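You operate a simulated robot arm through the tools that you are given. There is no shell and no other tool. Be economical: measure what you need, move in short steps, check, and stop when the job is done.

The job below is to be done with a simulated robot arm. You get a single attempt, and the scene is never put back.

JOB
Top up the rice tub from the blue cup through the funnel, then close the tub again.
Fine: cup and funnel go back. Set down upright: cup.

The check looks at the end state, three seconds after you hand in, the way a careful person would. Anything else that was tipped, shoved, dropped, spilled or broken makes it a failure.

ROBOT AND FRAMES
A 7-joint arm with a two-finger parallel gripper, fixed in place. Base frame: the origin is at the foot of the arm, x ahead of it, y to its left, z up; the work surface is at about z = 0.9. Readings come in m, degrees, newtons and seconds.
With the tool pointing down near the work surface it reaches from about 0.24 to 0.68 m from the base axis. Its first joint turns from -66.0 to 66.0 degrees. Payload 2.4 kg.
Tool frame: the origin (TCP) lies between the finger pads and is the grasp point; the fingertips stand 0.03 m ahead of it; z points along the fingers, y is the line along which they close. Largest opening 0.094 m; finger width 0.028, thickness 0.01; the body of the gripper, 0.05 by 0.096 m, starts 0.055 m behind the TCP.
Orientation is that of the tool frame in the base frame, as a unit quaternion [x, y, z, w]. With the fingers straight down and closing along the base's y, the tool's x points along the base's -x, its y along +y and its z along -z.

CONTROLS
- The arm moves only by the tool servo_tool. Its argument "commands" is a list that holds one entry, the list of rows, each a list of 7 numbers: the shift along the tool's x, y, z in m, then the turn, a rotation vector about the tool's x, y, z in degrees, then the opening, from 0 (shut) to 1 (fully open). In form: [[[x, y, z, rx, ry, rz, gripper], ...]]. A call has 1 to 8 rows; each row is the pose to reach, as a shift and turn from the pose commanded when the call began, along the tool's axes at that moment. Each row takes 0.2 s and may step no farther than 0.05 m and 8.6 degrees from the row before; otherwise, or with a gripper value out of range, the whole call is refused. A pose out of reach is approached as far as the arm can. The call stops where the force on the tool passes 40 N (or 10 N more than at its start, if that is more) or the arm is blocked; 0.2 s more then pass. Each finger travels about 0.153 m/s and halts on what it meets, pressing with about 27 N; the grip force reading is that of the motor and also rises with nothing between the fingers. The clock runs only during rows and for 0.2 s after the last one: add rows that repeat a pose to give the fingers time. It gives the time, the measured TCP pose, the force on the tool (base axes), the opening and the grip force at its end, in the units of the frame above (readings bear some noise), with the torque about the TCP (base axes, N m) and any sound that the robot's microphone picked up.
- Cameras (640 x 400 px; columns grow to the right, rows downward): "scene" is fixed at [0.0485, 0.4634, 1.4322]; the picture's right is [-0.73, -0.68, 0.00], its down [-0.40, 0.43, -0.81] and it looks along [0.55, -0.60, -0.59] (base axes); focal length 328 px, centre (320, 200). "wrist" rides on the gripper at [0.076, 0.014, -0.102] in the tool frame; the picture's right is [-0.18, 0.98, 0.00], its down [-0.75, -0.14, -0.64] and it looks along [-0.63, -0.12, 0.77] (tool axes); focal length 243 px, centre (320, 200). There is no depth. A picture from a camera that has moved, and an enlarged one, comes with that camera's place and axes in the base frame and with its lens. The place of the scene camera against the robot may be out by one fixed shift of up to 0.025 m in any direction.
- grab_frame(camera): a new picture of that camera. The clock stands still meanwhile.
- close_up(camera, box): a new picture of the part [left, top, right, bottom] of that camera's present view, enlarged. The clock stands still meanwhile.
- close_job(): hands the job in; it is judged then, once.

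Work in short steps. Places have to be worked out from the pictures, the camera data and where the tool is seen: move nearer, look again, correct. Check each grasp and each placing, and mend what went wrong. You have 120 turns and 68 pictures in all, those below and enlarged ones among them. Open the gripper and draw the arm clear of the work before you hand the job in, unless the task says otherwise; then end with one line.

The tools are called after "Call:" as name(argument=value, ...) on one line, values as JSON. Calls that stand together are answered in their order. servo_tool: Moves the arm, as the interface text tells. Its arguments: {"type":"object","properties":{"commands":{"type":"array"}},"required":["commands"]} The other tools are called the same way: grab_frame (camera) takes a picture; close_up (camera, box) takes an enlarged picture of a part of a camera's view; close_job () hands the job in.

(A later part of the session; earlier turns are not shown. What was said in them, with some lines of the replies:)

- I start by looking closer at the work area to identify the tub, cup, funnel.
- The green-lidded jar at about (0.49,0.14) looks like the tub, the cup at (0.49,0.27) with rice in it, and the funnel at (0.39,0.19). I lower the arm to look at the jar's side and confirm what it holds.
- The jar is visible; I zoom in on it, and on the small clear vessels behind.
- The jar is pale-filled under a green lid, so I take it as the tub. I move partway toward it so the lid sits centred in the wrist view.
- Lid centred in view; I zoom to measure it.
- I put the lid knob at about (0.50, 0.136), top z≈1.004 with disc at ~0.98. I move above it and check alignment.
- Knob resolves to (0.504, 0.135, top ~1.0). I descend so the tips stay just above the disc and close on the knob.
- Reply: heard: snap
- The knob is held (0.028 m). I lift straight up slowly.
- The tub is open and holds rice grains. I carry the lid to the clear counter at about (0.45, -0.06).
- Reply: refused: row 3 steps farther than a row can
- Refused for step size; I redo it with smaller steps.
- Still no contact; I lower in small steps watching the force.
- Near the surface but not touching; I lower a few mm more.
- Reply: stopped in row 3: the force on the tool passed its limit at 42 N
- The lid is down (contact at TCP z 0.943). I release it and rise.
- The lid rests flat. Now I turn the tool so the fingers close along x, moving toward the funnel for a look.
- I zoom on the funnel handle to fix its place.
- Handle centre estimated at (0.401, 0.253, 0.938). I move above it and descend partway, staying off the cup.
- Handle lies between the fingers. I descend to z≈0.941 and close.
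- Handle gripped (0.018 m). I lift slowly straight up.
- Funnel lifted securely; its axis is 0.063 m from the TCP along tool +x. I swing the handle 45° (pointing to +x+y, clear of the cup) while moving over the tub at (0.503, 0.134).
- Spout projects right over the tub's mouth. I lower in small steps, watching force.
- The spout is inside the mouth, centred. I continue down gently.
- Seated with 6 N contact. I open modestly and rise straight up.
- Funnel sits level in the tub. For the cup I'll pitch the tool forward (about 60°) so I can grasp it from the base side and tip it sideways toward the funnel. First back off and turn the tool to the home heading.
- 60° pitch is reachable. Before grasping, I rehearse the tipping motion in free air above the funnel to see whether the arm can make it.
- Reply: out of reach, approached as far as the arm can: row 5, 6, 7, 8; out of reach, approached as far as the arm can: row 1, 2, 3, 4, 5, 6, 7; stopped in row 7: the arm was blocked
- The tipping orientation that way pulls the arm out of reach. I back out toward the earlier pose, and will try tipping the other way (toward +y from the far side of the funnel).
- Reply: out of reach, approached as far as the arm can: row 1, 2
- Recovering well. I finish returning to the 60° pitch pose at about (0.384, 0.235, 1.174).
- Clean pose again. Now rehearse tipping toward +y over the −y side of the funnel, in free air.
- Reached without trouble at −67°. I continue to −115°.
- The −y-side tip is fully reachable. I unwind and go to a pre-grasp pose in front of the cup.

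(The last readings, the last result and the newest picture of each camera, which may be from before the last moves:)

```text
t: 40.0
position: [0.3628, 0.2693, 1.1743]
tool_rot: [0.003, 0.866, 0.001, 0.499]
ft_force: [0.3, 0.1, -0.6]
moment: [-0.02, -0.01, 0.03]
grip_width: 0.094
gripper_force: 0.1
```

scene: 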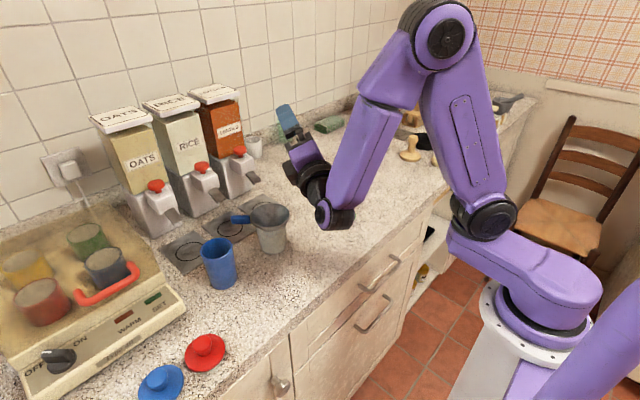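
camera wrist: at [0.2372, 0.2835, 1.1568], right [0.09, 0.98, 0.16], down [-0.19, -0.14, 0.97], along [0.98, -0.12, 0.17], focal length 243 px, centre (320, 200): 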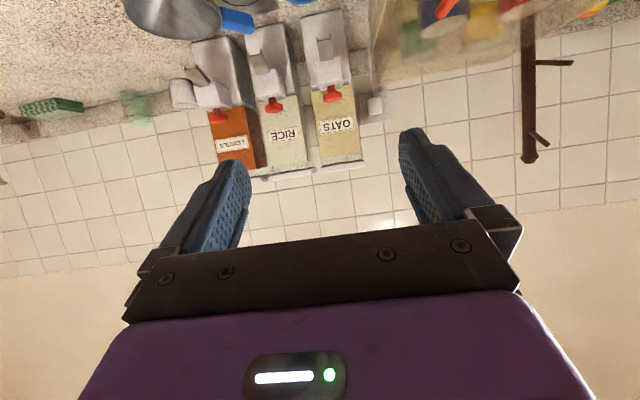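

Now lower in front of the cup to z≈0.97 and look.

Call:
servo_tool(commands=[[[0.035, 0, 0.02, 0, 0, 0, 1], [0.07, 0, 0.0405, 0, 0, 0, 1], [0.105, 0, 0.061, 0, 0, 0, 1], [0.14, 0, 0.081, 0, 0, 0, 1], [0.177, 0, 0.102, 0, 0, 0, 1], [0.177, 0, 0.102, 0, 0, 0, 1]]])

Call:
grab_frame(camera="wrist")

Call:
grab_frame(camera="scene")

```text
t: 41.4
position: [0.3631, 0.2705, 0.9705]
tool_rot: [0.001, 0.866, 0.001, 0.499]
ft_force: [-0.4, -0.5, -0.3]
moment: [0.01, -0.01, -0.01]
grip_width: 0.0938
gripper_force: 0.1
```

```text
29 pictures are left
camera wrist: at [0.2372, 0.2843, 0.9555], right [0.09, 0.98, 0.16], down [-0.18, -0.14, 0.97], along [0.98, -0.12, 0.16], focal length 243 px, centre (320, 200)
```

wrist: 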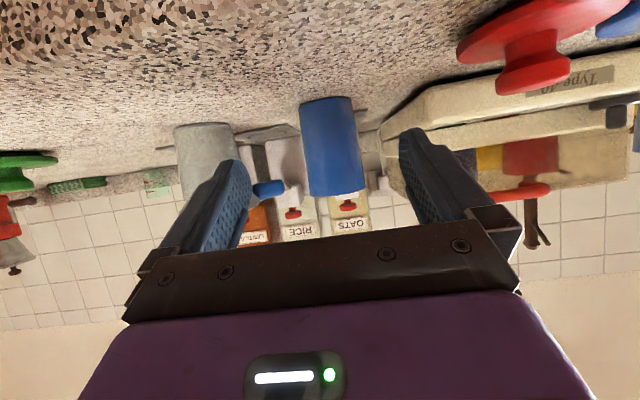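

```text
28 pictures are left
```

scene: 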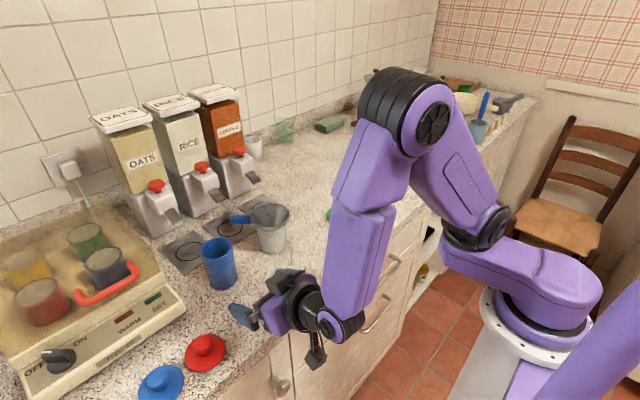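

Cup resolves to about (0.495, 0.272), z 0.90–1.00, straight ahead between the fingers. I advance to TCP (0.489, 0.271, 0.965).

Call:
servo_tool(commands=[[[-0.0145, 0.001, 0.028, 0, 0, 0, 0.92], [-0.029, 0.001, 0.056, 0, 0, 0, 0.92], [-0.0435, 0.001, 0.084, 0, 0, 0, 0.92], [-0.053, 0.001, 0.102, 0, 0, 0, 0.92], [-0.058, 0.001, 0.112, 0, 0, 0, 0.92]]])

Call:
close_up(camera="scene", box=[160, 190, 320, 320])

Call:
close_up(camera="wrist", box=[200, 60, 460, 240])

```text
t: 42.6
position: [0.4876, 0.2707, 0.9654]
tool_rot: [0.001, 0.866, 0.0, 0.499]
ft_force: [0.1, -0.2, 0.6]
moment: [-0.03, 0.0, 0.01]
grip_width: 0.0863
gripper_force: 0.1
```

```text
3.08 times, centred on (240, 255) of scene
camera zoom: at [0.0485, 0.4634, 1.4322], right [-0.73, -0.68, 0.0], down [-0.4, 0.43, -0.81], along [0.55, -0.6, -0.59], focal length 1008 px, centre (566, 31)
```

zoom: 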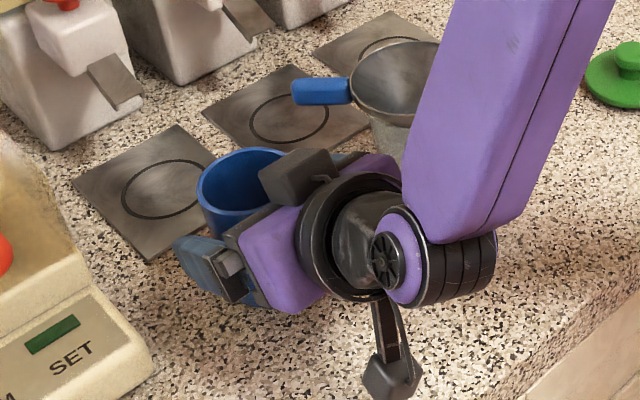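

```text
2.22 times, centred on (330, 150) of wrist
camera zoom: at [0.3619, 0.2849, 0.9508], right [0.09, 0.98, 0.16], down [-0.18, -0.14, 0.97], along [0.98, -0.12, 0.16], focal length 539 px, centre (298, 311)
```

zoom: 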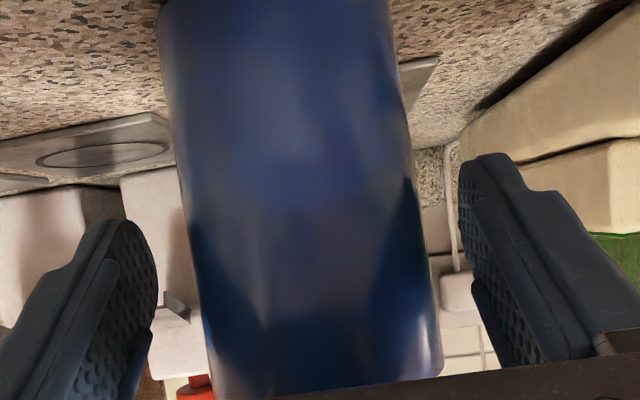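

The cup is between the fingers with no contact force. I close.

Call:
servo_tool(commands=[[[0, 0, 0, 0, 0, 0, 0.7], [0, 0, 0, 0, 0, 0, 0.4], [0, 0, 0, 0, 0, 0, 0.4], [0, 0, 0, 0, 0, 0, 0.4]]])

```text
t: 43.6
position: [0.4893, 0.2703, 0.9664]
tool_rot: [0.001, 0.866, 0.001, 0.5]
ft_force: [-0.1, 1.2, 1.8]
moment: [-0.03, -0.13, 0.02]
grip_width: 0.0618
gripper_force: 27.3
```

Cup gripped at 0.062 m. I lift slowly.

Call:
servo_tool(commands=[[[-0.0087, 0, -0.005, 0, 0, 0, 0.4], [-0.0173, 0, -0.01, 0, 0, 0, 0.4], [-0.0346, 0, -0.02, 0, 0, 0, 0.4], [-0.06, 0, -0.0346, 0, 0, 0, 0.4], [-0.0866, 0, -0.05, 0, 0, 0, 0.4], [-0.1212, 0, -0.07, 0, 0, 0, 0.4]]])

Call:
close_up(camera="scene", box=[160, 160, 330, 310])

```text
t: 45.0
position: [0.4877, 0.2704, 1.1044]
tool_rot: [0.001, 0.866, 0.0, 0.499]
ft_force: [0.2, 0.5, -2.3]
moment: [-0.02, 0.0, -0.02]
grip_width: 0.0616
gripper_force: 27.0
```

```text
2.67 times, centred on (245, 235) of scene
camera zoom: at [0.0485, 0.4634, 1.4321], right [-0.73, -0.68, 0.0], down [-0.4, 0.43, -0.81], along [0.55, -0.6, -0.59], focal length 873 px, centre (520, 107)
```

zoom: 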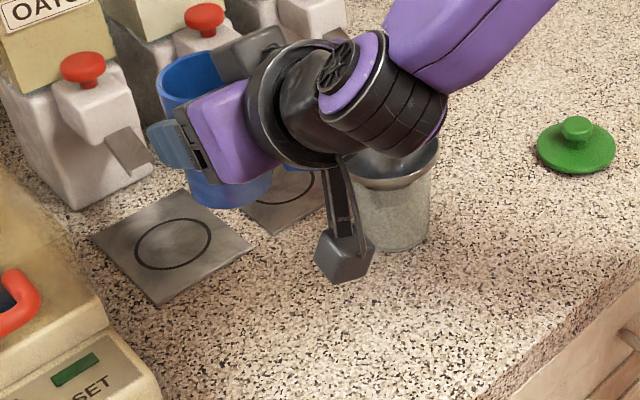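

Cup lifted cleanly. I carry it over to the −y side of the funnel, TCP ≈ (0.495, 0.05, 1.12).

Call:
servo_tool(commands=[[[-0.012, -0.01, -0.004, 0, 0, 0, 0.4], [-0.021, -0.035, -0.003, 0, 0, 0, 0.4], [-0.021, -0.07, -0.003, 0, 0, 0, 0.4], [-0.021, -0.11, -0.003, 0, 0, 0, 0.4], [-0.021, -0.15, -0.003, 0, 0, 0, 0.4], [-0.021, -0.185, -0.003, 0, 0, 0, 0.4], [-0.021, -0.21, -0.003, 0, 0, 0, 0.4], [-0.021, -0.22, -0.003, 0, 0, 0, 0.4]]])

Call:
grab_frame(camera="scene")

```text
t: 46.8
position: [0.4942, 0.0495, 1.1249]
tool_rot: [0.0, 0.866, 0.001, 0.5]
ft_force: [0.2, 0.0, -1.9]
moment: [0.0, 0.01, 0.01]
grip_width: 0.0616
gripper_force: 27.0
```

```text
24 pictures are left
```

scene: 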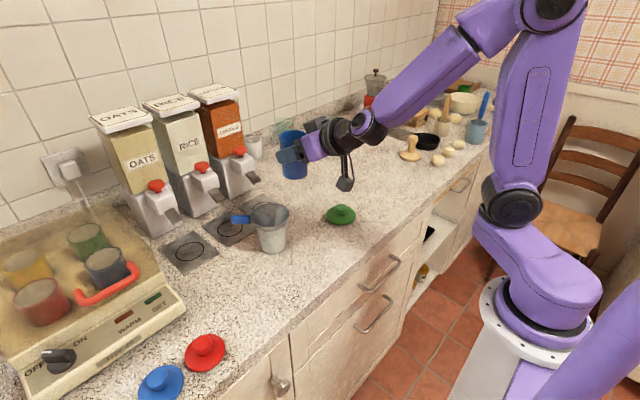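

I begin tipping toward +y while lowering so the lip comes over the funnel's near half; first to about 48°.

Call:
servo_tool(commands=[[[0.0156, 0.003, 0.0044, 4, 0, -6.93, 0.4], [0.0292, 0.006, 0.0122, 8, 0, -13.86, 0.4], [0.0428, 0.009, 0.0201, 12, 0, -20.8, 0.4], [0.0564, 0.0117, 0.0279, 16, 0, -27.7, 0.4], [0.07, 0.0146, 0.0358, 20, 0, -34.6, 0.4], [0.0836, 0.0175, 0.0436, 24, 0, -41.6, 0.4]]])

Call:
close_up(camera="scene", box=[220, 130, 380, 270])

```text
t: 48.2
position: [0.4904, 0.0679, 1.0308]
tool_rot: [-0.203, 0.791, -0.353, 0.456]
ft_force: [-0.1, 0.2, -1.9]
moment: [0.01, 0.01, 0.02]
grip_width: 0.0615
gripper_force: 26.9
```

```text
2.86 times, centred on (300, 200) of scene
camera zoom: at [0.0485, 0.4634, 1.4321], right [-0.73, -0.68, 0.0], down [-0.4, 0.43, -0.81], along [0.55, -0.6, -0.59], focal length 936 px, centre (377, 200)
```

zoom: 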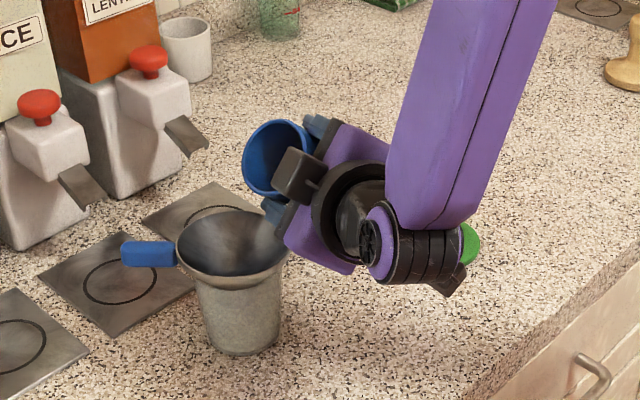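

Lip is over the funnel edge. I continue slowly to ~80° at 4° per step.

Call:
servo_tool(commands=[[[-0.0016, -0.0007, -0.0009, 2, 0, -3.46, 0.4], [-0.0032, -0.0014, -0.0018, 4, 0, -6.93, 0.4], [-0.0047, -0.0021, -0.0027, 6, 0, -10.4, 0.4], [-0.0063, -0.0028, -0.0036, 8, 0, -13.86, 0.4], [-0.0079, -0.0036, -0.0046, 10, 0, -17.3, 0.4], [-0.0095, -0.0043, -0.0055, 12, 0, -20.8, 0.4], [-0.011, -0.005, -0.0064, 14, 0, -24.2, 0.4], [-0.0126, -0.0057, -0.0073, 16, 0, -27.7, 0.4]]])

Call:
close_up(camera="scene", box=[220, 150, 340, 260])

```text
t: 50.0
position: [0.4912, 0.0748, 1.0442]
tool_rot: [-0.321, 0.664, -0.556, 0.383]
ft_force: [0.7, 0.1, -1.1]
moment: [0.08, 0.06, 0.0]
grip_width: 0.0616
gripper_force: 27.0
```

```text
3.64 times, centred on (280, 205) of scene
camera zoom: at [0.0485, 0.4634, 1.4321], right [-0.73, -0.68, 0.0], down [-0.4, 0.43, -0.81], along [0.55, -0.6, -0.59], focal length 1191 px, centre (466, 182)
```

zoom: 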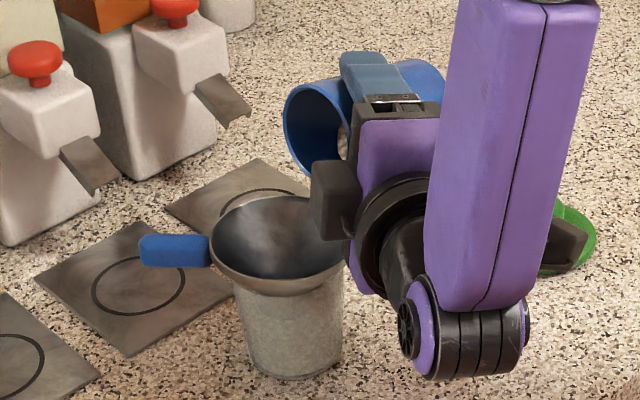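

Grains are nearing the mouth. I go on to ~96° slowly.

Call:
servo_tool(commands=[[[-0.0014, -0.0018, -0.0008, 1.33, 0, -2.31, 0.4], [-0.0028, -0.0036, -0.0016, 2.67, 0, -4.62, 0.4], [-0.0042, -0.0054, -0.0025, 4, 0, -6.93, 0.4], [-0.0056, -0.0072, -0.0033, 5.33, 0, -9.24, 0.4], [-0.007, -0.009, -0.0041, 6.67, 0, -11.55, 0.4], [-0.0084, -0.0108, -0.0049, 8, 0, -13.86, 0.4], [-0.0084, -0.0108, -0.0049, 8, 0, -13.86, 0.4]]])

Call:
close_up(camera="scene", box=[225, 160, 315, 260])

```text
t: 51.6
position: [0.4918, 0.0831, 1.0551]
tool_rot: [0.371, -0.579, 0.644, -0.335]
ft_force: [0.1, 0.8, -1.8]
moment: [0.04, 0.01, -0.01]
grip_width: 0.0613
gripper_force: 27.4
```

```text
4.00 times, centred on (270, 210) of scene
camera zoom: at [0.0485, 0.4634, 1.4321], right [-0.73, -0.68, 0.0], down [-0.4, 0.43, -0.81], along [0.55, -0.6, -0.59], focal length 1310 px, centre (520, 160)
```

zoom: 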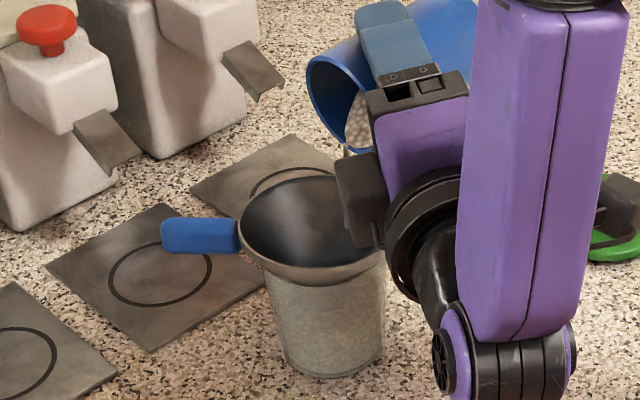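

Rice has begun to flow over the lip into the funnel. I tip further to ~112°, rising slightly for clearance.

Call:
servo_tool(commands=[[[-0.0022, -0.0045, -0.0013, 2, 0, -3.46, 0.4], [-0.0044, -0.0091, -0.0026, 4, 0, -6.93, 0.4], [-0.0066, -0.0136, -0.0038, 6, 0, -10.4, 0.4], [-0.0088, -0.0182, -0.0051, 8, 0, -13.86, 0.4], [-0.0088, -0.0182, -0.0051, 8, 0, -13.86, 0.4], [-0.0088, -0.0182, -0.0051, 8, 0, -13.86, 0.4]]])

Call:
close_up(camera="scene", box=[225, 160, 315, 260])

```text
t: 53.0
position: [0.492, 0.094, 1.0732]
tool_rot: [0.415, -0.485, 0.718, -0.279]
ft_force: [-0.1, 0.2, -1.4]
moment: [0.05, 0.03, 0.03]
grip_width: 0.0613
gripper_force: 27.4
```

```text
4.00 times, centred on (270, 210) of scene
camera zoom: at [0.0485, 0.4634, 1.4321], right [-0.73, -0.68, 0.0], down [-0.4, 0.43, -0.81], along [0.55, -0.6, -0.59], focal length 1310 px, centre (520, 160)
```

zoom: 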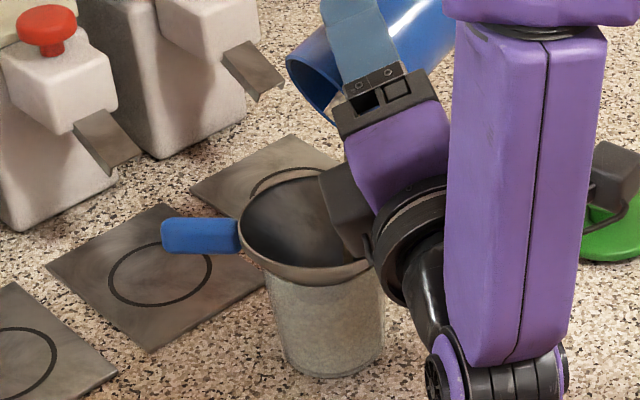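

Most has flowed. I tip to ~128° and hold to empty the cup.

Call:
servo_tool(commands=[[[-0.0018, -0.0049, -0.001, 2, 0, -3.46, 0.4], [-0.0036, -0.0098, -0.002, 4, 0, -6.93, 0.4], [-0.0054, -0.0146, -0.0031, 6, 0, -10.4, 0.4], [-0.0072, -0.0195, -0.0041, 8, 0, -13.86, 0.4], [-0.0072, -0.0195, -0.0041, 8, 0, -13.86, 0.4], [-0.0072, -0.0195, -0.0041, 8, 0, -13.86, 0.4], [-0.0072, -0.0195, -0.0041, 8, 0, -13.86, 0.4]]])

Call:
close_up(camera="scene", box=[225, 150, 325, 260])

```text
t: 54.6
position: [0.4918, 0.1104, 1.0879]
tool_rot: [0.45, -0.379, 0.778, -0.219]
ft_force: [0.6, -0.1, -1.3]
moment: [0.04, -0.03, 0.01]
grip_width: 0.0612
gripper_force: 27.2
```

```text
3.64 times, centred on (275, 205) of scene
camera zoom: at [0.0485, 0.4634, 1.4321], right [-0.73, -0.68, 0.0], down [-0.4, 0.43, -0.81], along [0.55, -0.6, -0.59], focal length 1191 px, centre (484, 182)
```

zoom: 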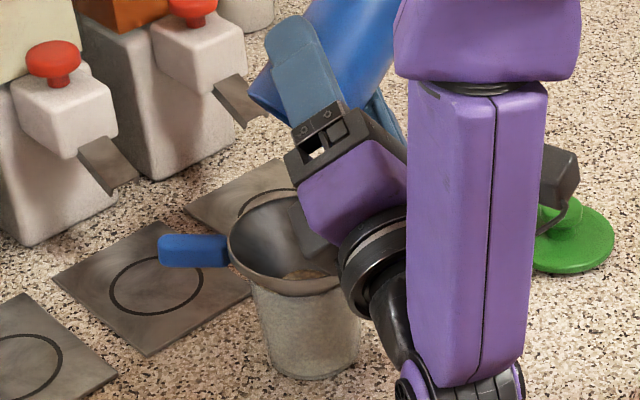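

Rice is visible in the funnel and the cup looks drained. I untip along a slightly higher path.

Call:
servo_tool(commands=[[[0.0, 0.0, 0.0, 0, 0, 0, 0.4], [0.0044, 0.0016, 0.0025, -4, 0, 6.93, 0.4], [0.0088, 0.0032, 0.0051, -8, 0, 13.86, 0.4], [0.0132, 0.0048, 0.0076, -12, 0, 20.8, 0.4], [0.0176, 0.0065, 0.0102, -16, 0, 27.7, 0.4], [0.022, 0.0081, 0.0127, -20, 0, 34.6, 0.4], [0.0264, 0.0097, 0.0153, -24, 0, 41.6, 0.4], [0.0308, 0.0113, 0.0178, -28, 0, 48.5, 0.4]]])

Call:
close_up(camera="scene", box=[225, 130, 345, 260])

```text
t: 56.4
position: [0.4921, 0.0747, 1.0994]
tool_rot: [-0.292, 0.702, -0.508, 0.404]
ft_force: [-0.2, 0.4, -1.9]
moment: [0.01, 0.06, -0.03]
grip_width: 0.0616
gripper_force: 27.0
```

```text
3.08 times, centred on (285, 195) of scene
camera zoom: at [0.0485, 0.4634, 1.4322], right [-0.73, -0.68, 0.0], down [-0.4, 0.43, -0.81], along [0.55, -0.6, -0.59], focal length 1008 px, centre (428, 215)
```

zoom: 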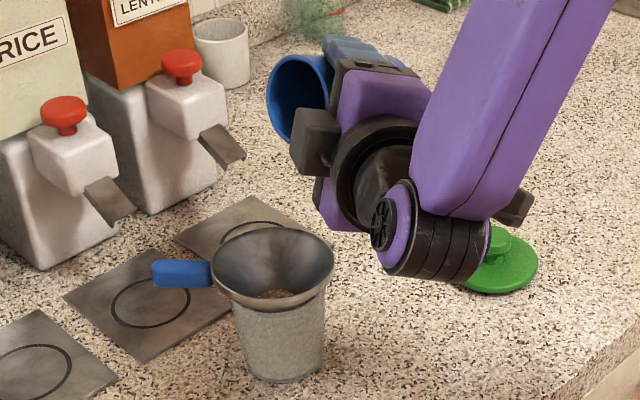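

I zoom into the funnel to see whether the grains have drained.

Call:
close_up(camera="scene", box=[250, 195, 300, 260])

```text
6.15 times, centred on (275, 228) of scene
camera zoom: at [0.0485, 0.4634, 1.4322], right [-0.73, -0.68, 0.0], down [-0.4, 0.43, -0.81], along [0.55, -0.6, -0.59], focal length 2015 px, centre (597, 31)
```

zoom: 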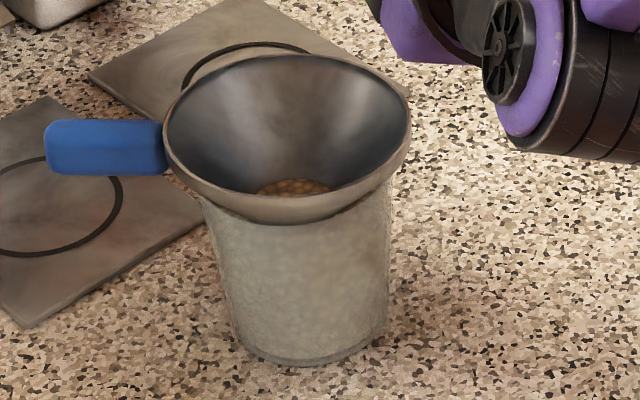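

No spill visible; only grains at the throat or below it. I bring the cup upright.

Call:
servo_tool(commands=[[[0.0015, -0.0045, 0.0011, -4.25, 0, 7.36, 0.4], [0.0029, -0.009, 0.0022, -8.5, 0, 14.72, 0.4], [0.0044, -0.0135, 0.0034, -12.75, 0, 22.08, 0.4], [0.0058, -0.018, 0.0045, -17, 0, 29.44, 0.4], [0.0072, -0.0225, 0.0056, -21.25, 0, 36.8, 0.4], [0.0087, -0.027, 0.0068, -25.5, 0, 44.17, 0.4], [0.0101, -0.0315, 0.0079, -29.75, 0, 51.53, 0.4], [0.0116, -0.036, 0.009, -34, 0, 58.9, 0.4]]])

```text
t: 58.2
position: [0.4946, 0.0487, 1.1311]
tool_rot: [-0.016, 0.866, -0.028, 0.499]
ft_force: [0.8, 1.0, -1.3]
moment: [0.01, 0.03, -0.04]
grip_width: 0.0615
gripper_force: 26.8
```

Nearly upright (3.7° left). I correct it and carry the cup back above its original spot.

Call:
servo_tool(commands=[[[-0.0005, 0.01, -0.0005, -1.85, 0, 3.2, 0.4], [-0.002, 0.045, -0.0023, -1.85, 0, 3.2, 0.4], [-0.004, 0.09, -0.0047, -1.85, 0, 3.2, 0.4], [-0.006, 0.135, -0.007, -1.85, 0, 3.2, 0.4], [-0.008, 0.18, -0.0094, -1.85, 0, 3.2, 0.4], [-0.0095, 0.21, -0.011, -1.85, 0, 3.2, 0.4], [-0.0099, 0.2215, -0.0115, -1.85, 0, 3.2, 0.4]]])

Call:
close_up(camera="scene", box=[160, 160, 320, 290])

```text
t: 59.8
position: [0.4886, 0.2707, 1.1283]
tool_rot: [0.0, 0.867, -0.002, 0.499]
ft_force: [0.5, -0.1, -2.1]
moment: [0.0, -0.03, -0.01]
grip_width: 0.0614
gripper_force: 27.2
```

```text
3.08 times, centred on (240, 225) of scene
camera zoom: at [0.0485, 0.4635, 1.4321], right [-0.73, -0.68, 0.0], down [-0.4, 0.43, -0.81], along [0.55, -0.6, -0.59], focal length 1008 px, centre (566, 123)
```

zoom: 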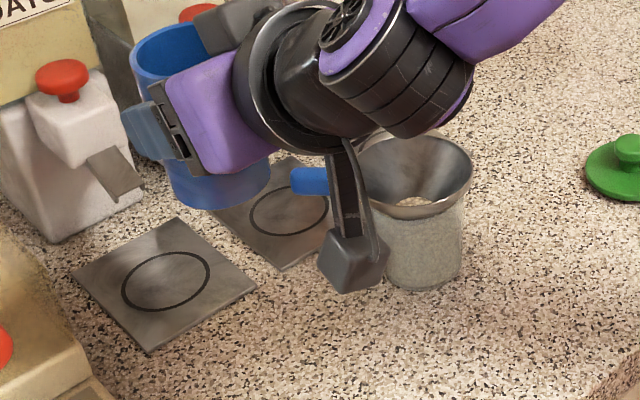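

Upright above its spot. I lower to just above the counter, then gently to contact.

Call:
servo_tool(commands=[[[0.034, 0, 0.0196, 0, 0, 0, 0.4], [0.069, 0, 0.04, 0, 0, 0, 0.4], [0.1, 0, 0.058, 0, 0, 0, 0.4], [0.121, 0, 0.07, 0, 0, 0, 0.4], [0.134, 0, 0.0775, 0, 0, 0, 0.4]]])

Call:
servo_tool(commands=[[[0.0017, 0, 0.001, 0, 0, 0, 0.4], [0.0035, 0, 0.002, 0, 0, 0, 0.4], [0.0052, 0, 0.003, 0, 0, 0, 0.4]]])

```text
t: 61.0
position: [0.4882, 0.2714, 0.9748]
tool_rot: [-0.001, 0.866, -0.002, 0.5]
ft_force: [0.9, 0.6, -0.5]
moment: [-0.01, 0.03, 0.01]
grip_width: 0.0611
gripper_force: 26.8
```

```text
t: 61.8
position: [0.4891, 0.2707, 0.9701]
tool_rot: [0.0, 0.866, -0.002, 0.501]
ft_force: [-0.2, 0.5, -1.6]
moment: [-0.02, 0.01, -0.01]
grip_width: 0.0613
gripper_force: 27.3
```

Call:
servo_tool(commands=[[[0.0017, 0, 0.001, 0, 0, 0, 0.4], [0.003, 0, 0.0017, 0, 0, 0, 0.4]]])

```text
t: 62.4
position: [0.4887, 0.2716, 0.9666]
tool_rot: [-0.001, 0.866, -0.002, 0.5]
ft_force: [-0.5, 0.2, -0.4]
moment: [-0.08, 0.08, 0.01]
grip_width: 0.0609
gripper_force: 27.2
```

At the original grasp height and unloading; a half-millimetre more, then open.

Call:
servo_tool(commands=[[[0.0006, 0, 0.0003, 0, 0, 0, 0.4], [0.0009, 0, 0.0005, 0, 0, 0, 0.4]]])

Call:
servo_tool(commands=[[[0, 0, 0, 0, 0, 0, 0.7], [0, 0, 0, 0, 0, 0, 0.92], [0, 0, 0, 0, 0, 0, 0.92], [0.0075, 0, -0.013, 0, 0, 0, 0.92], [0.02, 0, -0.0346, 0, 0, 0, 0.92], [0.035, 0, -0.0606, 0, 0, 0, 0.92], [0.05, 0, -0.0866, 0, 0, 0, 0.92], [0.065, 0, -0.1126, 0, 0, 0, 0.92]]])

Call:
close_up(camera="scene", box=[160, 160, 320, 310])

```text
t: 63.0
position: [0.4898, 0.2702, 0.9656]
tool_rot: [0.001, 0.865, -0.002, 0.501]
ft_force: [0.0, -1.8, 8.4]
moment: [-0.3, -0.04, -0.04]
grip_width: 0.0612
gripper_force: 27.2
```

```text
t: 64.8
position: [0.3582, 0.2703, 0.966]
tool_rot: [0.0, 0.866, -0.002, 0.501]
ft_force: [0.2, 0.1, -0.6]
moment: [-0.02, -0.01, -0.02]
grip_width: 0.0865
gripper_force: 0.1
```

```text
2.67 times, centred on (240, 235) of scene
camera zoom: at [0.0485, 0.4634, 1.4321], right [-0.73, -0.68, 0.0], down [-0.4, 0.43, -0.81], along [0.55, -0.6, -0.59], focal length 873 px, centre (533, 107)
```

zoom: 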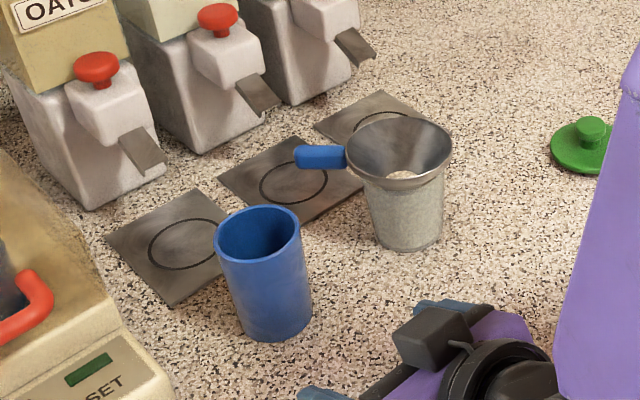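

Cup stands upright where it was. I raise the arm and bring the tool back to pointing down.

Call:
servo_tool(commands=[[[-0.026, 0, -0.015, 0, 5, 0, 0.6], [-0.052, 0, -0.03, 0, 13, 0, 0.5], [-0.078, 0, -0.045, 0, 21, 0, 0.5], [-0.104, 0, -0.06, 0, 29, 0, 0.5], [-0.13, 0, -0.075, 0, 37, 0, 0.5], [-0.147, 0, -0.085, 0, 45, 0, 0.5], [-0.165, 0, -0.095, 0, 53, 0, 0.5], [-0.165, 0, -0.095, 0, 60, 0, 0.5]]])

```text
t: 66.6
position: [0.3588, 0.2702, 1.1571]
tool_rot: [0.0, 1.0, -0.001, -0.001]
ft_force: [-0.1, 0.2, -0.3]
moment: [-0.03, -0.01, 0.0]
grip_width: 0.0469
gripper_force: 0.1
```

Now yaw −45° and move above the funnel's handle where I released it.

Call:
servo_tool(commands=[[[-0.027, -0.0127, 0, 0, 0, -6.5, 0.5], [-0.054, -0.0254, 0, 0, 0, -13, 0.5], [-0.081, -0.038, 0, 0, 0, -19.5, 0.5], [-0.108, -0.051, 0, 0, 0, -26, 0.4], [-0.135, -0.064, 0, 0, 0, -32.5, 0.4], [-0.162, -0.077, 0, 0, 0, -39, 0.4], [-0.188, -0.089, 0, 0, 0, -45, 0.4], [-0.188, -0.089, 0, 0, 0, -45, 0.4]]])

Call:
close_up(camera="wrist", box=[220, 0, 460, 160])

```text
t: 68.4
position: [0.55, 0.1817, 1.1551]
tool_rot: [-0.384, 0.923, -0.001, -0.002]
ft_force: [-0.3, 0.3, 0.3]
moment: [-0.02, 0.01, -0.04]
grip_width: 0.0376
gripper_force: 0.2
```

```text
2.50 times, centred on (340, 80) of wrist
camera zoom: at [0.4865, 0.139, 1.2578], right [-0.57, 0.82, 0.0], down [0.63, 0.44, 0.64], along [0.53, 0.36, -0.77], focal length 606 px, centre (270, 500)
```

zoom: 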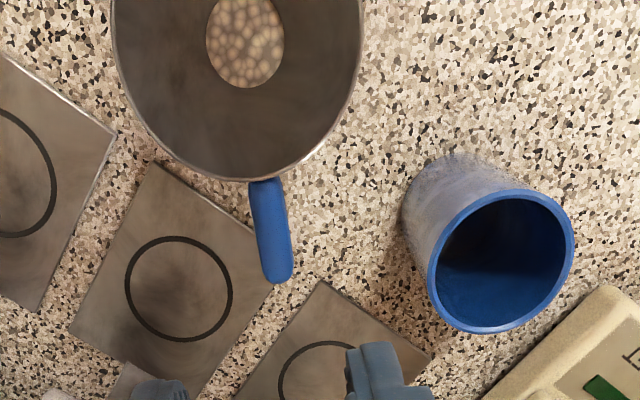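

The handle is right below. I descend and grip it as before (TCP z 0.985).

Call:
servo_tool(commands=[[[0.002, 0.001, 0.04, 0, 0, 0, 0.45], [0.002, 0.001, 0.08, 0, 0, 0, 0.45], [0.002, 0.001, 0.12, 0, 0, 0, 0.45], [0.002, 0.001, 0.15, 0, 0, 0, 0.45], [0.002, 0.001, 0.17, 0, 0, 0, 0.45], [0.002, 0.001, 0.17, 0, 0, 0, 0.1], [0.002, 0.001, 0.17, 0, 0, 0, 0.05], [0.002, 0.001, 0.17, 0, 0, 0, 0.05]]])

Call:
close_up(camera="scene", box=[210, 150, 320, 270])

```text
t: 70.2
position: [0.5462, 0.1819, 0.9857]
tool_rot: [-0.383, 0.924, -0.001, -0.001]
ft_force: [0.3, -0.2, -0.3]
moment: [-0.01, -0.02, 0.03]
grip_width: 0.0179
gripper_force: 26.9
```

```text
3.33 times, centred on (265, 210) of scene
camera zoom: at [0.0485, 0.4634, 1.4322], right [-0.73, -0.68, 0.0], down [-0.4, 0.43, -0.81], along [0.55, -0.6, -0.59], focal length 1092 px, centre (503, 167)
```

zoom: 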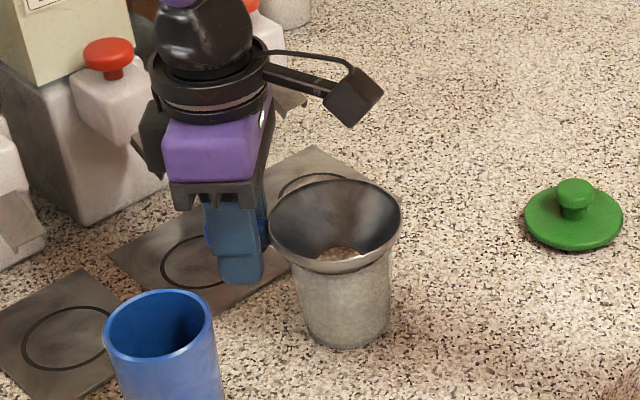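

Handle gripped. I raise the funnel very slowly so any grains in the throat drop into the tub.

Call:
servo_tool(commands=[[[0, 0, -0.003, 0, 0, 0, 0.05], [0, 0, -0.006, 0, 0, 0, 0.05], [0, 0, -0.009, 0, 0, 0, 0.05], [0, 0, -0.012, 0, 0, 0, 0.05], [0, 0, -0.015, 0, 0, 0, 0.05], [0, 0, -0.015, 0, 0, 0, 0.05]]])

Call:
close_up(camera="scene", box=[245, 185, 305, 260])

```text
t: 71.6
position: [0.5469, 0.1805, 1.0005]
tool_rot: [-0.383, 0.924, -0.002, -0.001]
ft_force: [0.4, 0.1, -1.6]
moment: [0.04, -0.02, 0.03]
grip_width: 0.018
gripper_force: 26.8
```

```text
5.33 times, centred on (275, 222) of scene
camera zoom: at [0.0485, 0.4634, 1.4321], right [-0.73, -0.68, 0.0], down [-0.4, 0.43, -0.81], along [0.55, -0.6, -0.59], focal length 1747 px, centre (560, 80)
```

zoom: 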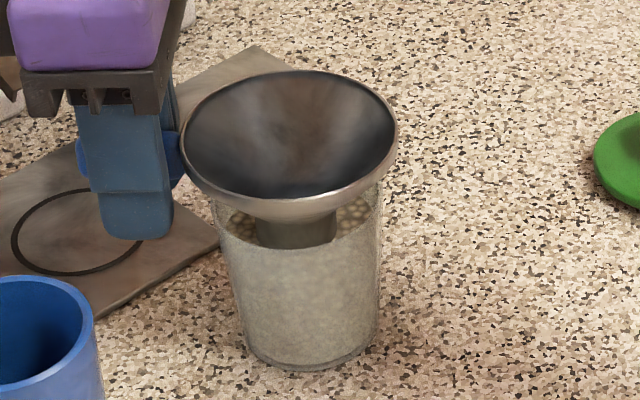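

The funnel is empty and the tub level sits below the rim. I lift clear and swing back toward the funnel's original spot.

Call:
servo_tool(commands=[[[0, 0, -0.01, 0, 0, 0, 0.05], [0, 0, -0.03, 0, 0, 0, 0.05], [0, 0, -0.07, 0, 0, 0, 0.05], [0, 0, -0.105, 0, 0, 0, 0.05], [0, 0, -0.105, 0, 0, 0, 0.05]]])

Call:
servo_tool(commands=[[[0.009, 0.0245, 0, 0, 0, -7.5, 0.05], [0.0185, 0.049, 0, 0, 0, -15, 0.05], [0.028, 0.0735, 0, 0, 0, -22.5, 0.05], [0.0375, 0.098, 0, 0, 0, -30, 0.05], [0.047, 0.1225, 0, 0, 0, -37.5, 0.05], [0.0586, 0.1506, 0, 0, 0, -45, 0.05], [0.0586, 0.1506, 0.0, 0, 0, -45, 0.05]]])

Call:
close_up(camera="scene", box=[180, 130, 350, 310])

```text
t: 72.8
position: [0.5443, 0.1819, 1.1066]
tool_rot: [-0.382, 0.924, -0.002, -0.002]
ft_force: [-0.5, 0.5, -0.6]
moment: [0.03, -0.04, 0.01]
grip_width: 0.018
gripper_force: 27.0
```

```text
t: 74.4
position: [0.397, 0.2463, 1.1044]
tool_rot: [0.708, -0.707, 0.001, 0.001]
ft_force: [0.0, -0.9, -0.6]
moment: [0.03, -0.01, 0.02]
grip_width: 0.018
gripper_force: 26.5
```

```text
2.22 times, centred on (265, 220) of scene
camera zoom: at [0.0485, 0.4634, 1.4321], right [-0.73, -0.68, 0.0], down [-0.4, 0.43, -0.81], along [0.55, -0.6, -0.59], focal length 728 px, centre (442, 156)
```

zoom: 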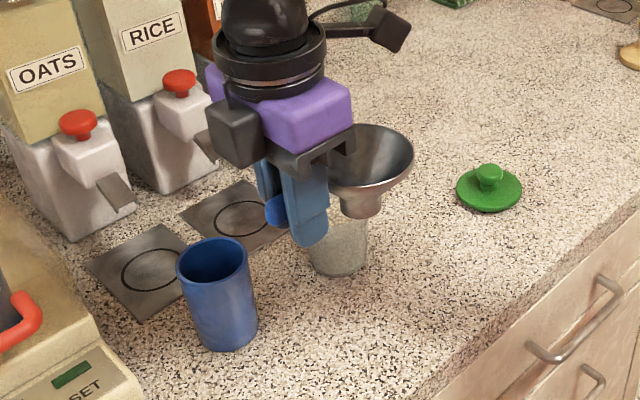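

Funnel back above its place, like before. I lower it, gently at the end.

Call:
servo_tool(commands=[[[0, 0, 0.04, 0, 0, 0, 0.05], [0, 0, 0.08, 0, 0, 0, 0.05], [0, 0, 0.12, 0, 0, 0, 0.05], [0, 0, 0.145, 0, 0, 0, 0.05], [0, 0, 0.158, 0, 0, 0, 0.05]]])

Call:
servo_tool(commands=[[[0, 0, 0.002, 0, 0, 0, 0.05], [0, 0, 0.004, 0, 0, 0, 0.05], [0, 0, 0.005, 0, 0, 0, 0.05]]])

```text
t: 75.6
position: [0.3965, 0.2479, 0.9445]
tool_rot: [0.707, -0.707, 0.001, 0.002]
ft_force: [0.1, 0.0, -0.1]
moment: [0.02, 0.0, 0.0]
grip_width: 0.0179
gripper_force: 27.4
```

```text
t: 76.4
position: [0.3966, 0.2475, 0.9424]
tool_rot: [0.707, -0.707, 0.002, 0.001]
ft_force: [-1.0, 1.4, 10.2]
moment: [-0.75, 0.03, -0.12]
grip_width: 0.018
gripper_force: 26.7
```

Contact felt at the original height. I release and rise.

Call:
servo_tool(commands=[[[0, 0, -0.001, 0, 0, 0, 0.2], [0, 0, -0.001, 0, 0, 0, 0.45], [0, 0, -0.001, 0, 0, 0, 0.45], [0, 0, -0.03, 0, 0, 0, 0.45], [0, 0, -0.07, 0, 0, 0, 0.45], [0, 0, -0.12, 0, 0, 0, 0.45], [0, 0, -0.16, 0, 0, 0, 0.6]]])

Call:
close_up(camera="scene", box=[180, 180, 370, 310])

```text
t: 78.0
position: [0.3961, 0.2467, 1.1051]
tool_rot: [0.707, -0.707, 0.001, 0.002]
ft_force: [-0.1, 0.1, -0.1]
moment: [0.05, 0.0, 0.01]
grip_width: 0.0563
gripper_force: 0.1
```

```text
3.08 times, centred on (275, 245) of scene
camera zoom: at [0.0485, 0.4634, 1.4322], right [-0.73, -0.68, 0.0], down [-0.4, 0.43, -0.81], along [0.55, -0.6, -0.59], focal length 1008 px, centre (458, 62)
```

zoom: 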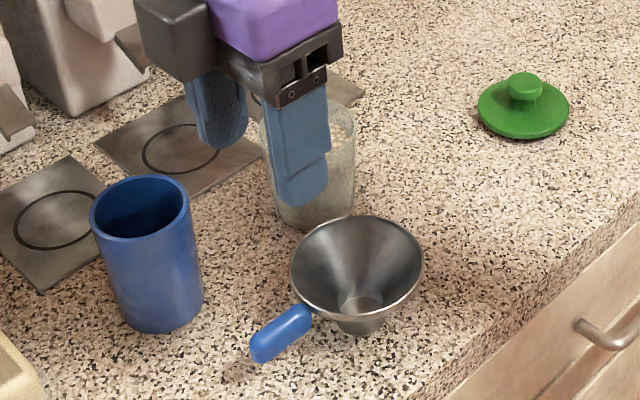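

Funnel back in place. Now to the lid: I move above it while turning the tool to the home heading.

Call:
servo_tool(commands=[[[0.038, -0.007, 0, 0, 0, 8.5, 0.6], [0.077, -0.014, 0, 0, 0, 17, 0.7], [0.115, -0.021, 0, 0, 0, 25.5, 0.8], [0.154, -0.028, 0, 0, 0, 34, 0.8], [0.192, -0.036, 0, 0, 0, 42.5, 0.8], [0.231, -0.043, 0, 0, 0, 51, 0.8], [0.27, -0.05, 0, 0, 0, 59.5, 0.8], [0.3085, -0.057, 0, 0, 0, 68, 0.8]]])

Call:
servo_tool(commands=[[[0, 0, 0.03, 0, 0, 8, 0.8], [0, 0, 0.06, 0, 0, 16, 0.8], [0, 0, 0.09, 0, 0, 22, 0.8], [0, 0, 0.1, 0, 0, 22, 0.8]]])

Call:
grab_frame(camera="wrist")

```text
t: 79.8
position: [0.4524, -0.0624, 1.1038]
tool_rot: [-0.188, 0.982, -0.002, -0.001]
ft_force: [-0.4, -0.3, -0.2]
moment: [0.02, -0.01, 0.0]
grip_width: 0.0753
gripper_force: 0.0
```

```text
t: 80.8
position: [0.4534, -0.0614, 1.0025]
tool_rot: [0.001, 1.0, -0.002, -0.001]
ft_force: [-0.4, 0.0, 0.3]
moment: [-0.01, -0.01, -0.01]
grip_width: 0.0751
gripper_force: 0.1
```

```text
9 pictures are left
camera wrist: at [0.378, -0.0472, 1.1048], right [0.19, 0.98, 0.0], down [0.75, -0.14, 0.64], along [0.63, -0.12, -0.77], focal length 243 px, centre (320, 200)
```

wrist: 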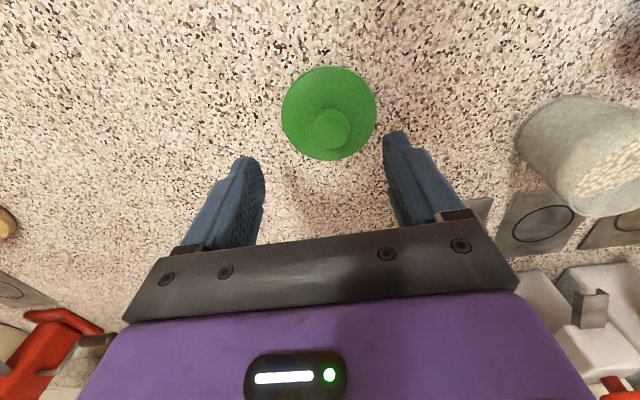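

Lid knob directly below. Descend to the earlier grip height and close.

Call:
servo_tool(commands=[[[0, 0.003, 0.03, 0, 0, 0, 0.8], [0, 0.003, 0.05, 0, 0, 0, 0.8], [0, 0.003, 0.0585, 0, 0, 0, 0.8], [0, 0.003, 0.0585, 0, 0, 0, 0.4], [0, 0.003, 0.0585, 0, 0, 0, 0.1], [0, 0.003, 0.0585, 0, 0, 0, 0.1], [0, 0.003, 0.0585, 0, 0, 0, 0.1]]])

Call:
servo_tool(commands=[[[0, 0, -0.02, 0, 0, 0, 0.1], [0, 0, -0.06, 0, 0, 0, 0.1], [0, 0, -0.1, 0, 0, 0, 0.1], [0, 0, -0.14, 0, 0, 0, 0.1], [0, 0, -0.16, 0, 0, 0, 0.1]]])

Call:
grab_frame(camera="wrist")

```text
t: 82.4
position: [0.4529, -0.0594, 0.9454]
tool_rot: [0.001, 1.0, -0.001, 0.001]
ft_force: [0.0, 0.7, 0.9]
moment: [0.0, 0.02, -0.01]
grip_width: 0.0283
gripper_force: 27.0
```

```text
t: 83.6
position: [0.4546, -0.0576, 1.104]
tool_rot: [0.001, 1.0, -0.002, -0.001]
ft_force: [-0.4, 0.2, 0.0]
moment: [-0.02, -0.01, 0.03]
grip_width: 0.0285
gripper_force: 26.6
```

```text
8 pictures are left
camera wrist: at [0.3791, -0.0427, 1.2071], right [0.19, 0.98, 0.0], down [0.75, -0.14, 0.64], along [0.63, -0.12, -0.77], focal length 243 px, centre (320, 200)
```

wrist: 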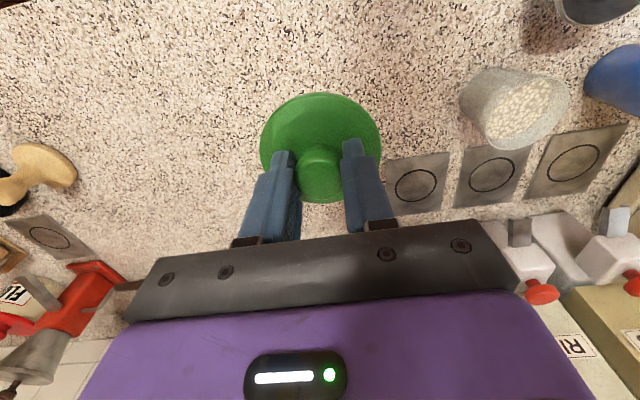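

The lid sits in the hand exactly as at first. I carry it over the tub to TCP (0.5025, 0.136) and lower partway.

Call:
servo_tool(commands=[[[-0.008, 0.032, 0, 0, 0, 0, 0.1], [-0.016, 0.065, 0, 0, 0, 0, 0.1], [-0.024, 0.097, 0, 0, 0, 0, 0.1], [-0.032, 0.13, 0, 0, 0, 0, 0.1], [-0.04, 0.162, 0, 0, 0, 0, 0.1], [-0.048, 0.1936, 0, 0, 0, 0, 0.1], [-0.048, 0.1936, 0.04, 0, 0, 0, 0.1], [-0.048, 0.1936, 0.065, 0, 0, 0, 0.1]]])

Call:
close_up(camera="scene", box=[220, 160, 330, 270])

```text
t: 85.4
position: [0.5034, 0.1337, 1.0396]
tool_rot: [0.001, 1.0, -0.002, 0.0]
ft_force: [0.3, -0.1, -0.4]
moment: [-0.01, -0.03, 0.01]
grip_width: 0.0282
gripper_force: 26.6
```

```text
3.64 times, centred on (275, 215) of scene
camera zoom: at [0.0485, 0.4634, 1.4321], right [-0.73, -0.68, 0.0], down [-0.4, 0.43, -0.81], along [0.55, -0.6, -0.59], focal length 1191 px, centre (484, 146)
```

zoom: 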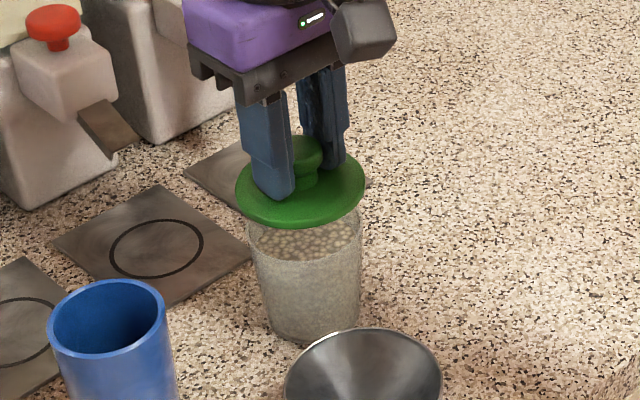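

Aligned over the tub. I lower slowly onto it.

Call:
servo_tool(commands=[[[0, 0.001, 0.012, 0, 0, 0, 0.1], [0, 0.001, 0.02, 0, 0, 0, 0.1], [0, 0.001, 0.024, 0, 0, 0, 0.1], [0, 0.001, 0.026, 0, 0, 0, 0.1]]])

```text
t: 86.4
position: [0.5014, 0.135, 1.0136]
tool_rot: [0.0, 1.0, -0.001, -0.001]
ft_force: [-3.5, 0.0, 10.4]
moment: [-0.02, 0.2, 0.02]
grip_width: 0.0284
gripper_force: 26.6
heard: snap
```

A snap was heard and the height equals the original seating, so the lid is on. I release and rise.

Call:
servo_tool(commands=[[[0, 0, 0, 0, 0, 0, 0.4], [0, 0, 0, 0, 0, 0, 0.8], [0, 0, 0, 0, 0, 0, 0.8], [0, 0, -0.03, 0, 0, 0, 0.9], [0, 0, -0.07, 0, 0, 0, 1], [0, 0, -0.11, 0, 0, 0, 1], [0, 0, -0.15, 0, 0, 0, 1]]])

Call:
close_up(camera="scene", box=[180, 170, 340, 310])

```text
t: 88.0
position: [0.5028, 0.1381, 1.1621]
tool_rot: [0.002, 1.0, -0.002, 0.0]
ft_force: [0.9, -0.1, 0.9]
moment: [-0.01, -0.01, -0.02]
grip_width: 0.0938
gripper_force: 0.0
```

```text
2.86 times, centred on (260, 240) of scene
camera zoom: at [0.0485, 0.4634, 1.4322], right [-0.73, -0.68, 0.0], down [-0.4, 0.43, -0.81], along [0.55, -0.6, -0.59], focal length 936 px, centre (491, 86)
```

zoom: 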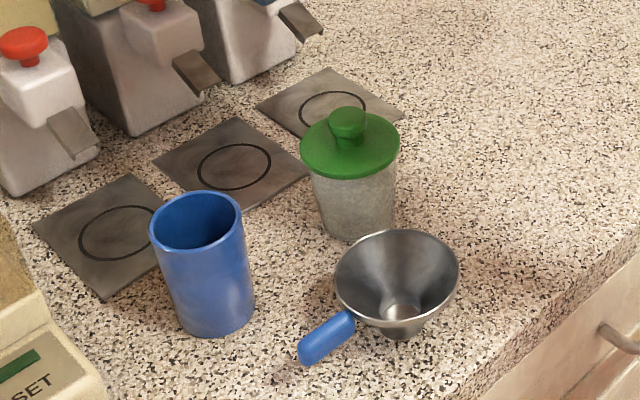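

Everything is in place. I draw the arm back clear and take a last overall look.

Call:
servo_tool(commands=[[[0.03, 0.01, -0.03, 0, 0, 0, 1], [0.06, 0.02, -0.06, 0, 0, 0, 1], [0.1, 0.03, -0.08, 0, 0, 0, 1], [0.14, 0.04, -0.09, 0, 0, 0, 1], [0.18, 0.05, -0.09, 0, 0, 0, 1]]])

Call:
grab_frame(camera="scene")

Call:
grab_frame(camera="wrist")

```text
t: 89.2
position: [0.3235, 0.1882, 1.2549]
tool_rot: [0.001, 1.0, -0.003, 0.0]
ft_force: [0.5, 0.3, 0.2]
moment: [0.0, 0.0, 0.0]
grip_width: 0.0938
gripper_force: 0.1
```

```text
5 pictures are left
```

scene: 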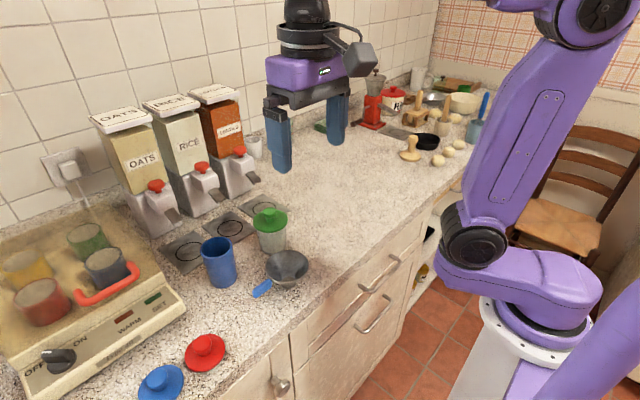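

```text
4 pictures are left
camera wrist: at [0.2468, 0.2029, 1.3568], right [0.19, 0.98, 0.0], down [0.75, -0.14, 0.64], along [0.63, -0.12, -0.77], focal length 243 px, centre (320, 200)
```

wrist: 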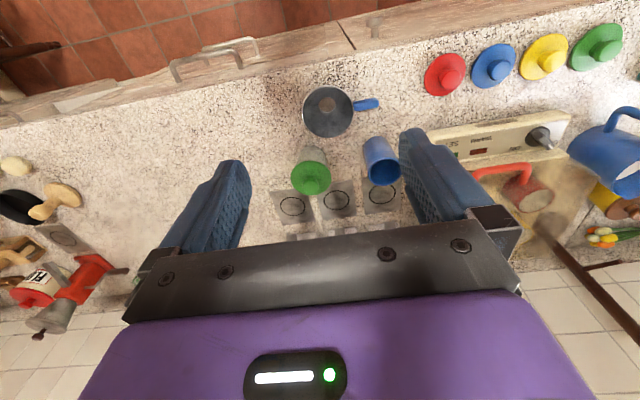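

The tub is closed, the cup is upright, the funnel is back, and I see no spill. Handing in.

Call:
close_job()

```text
The job is handed in.
```

I poured the rice from the blue cup through the funnel into the tub, snapped the green lid back on, and put the cup (upright) and funnel back in their places; the last pictures showed no spill.
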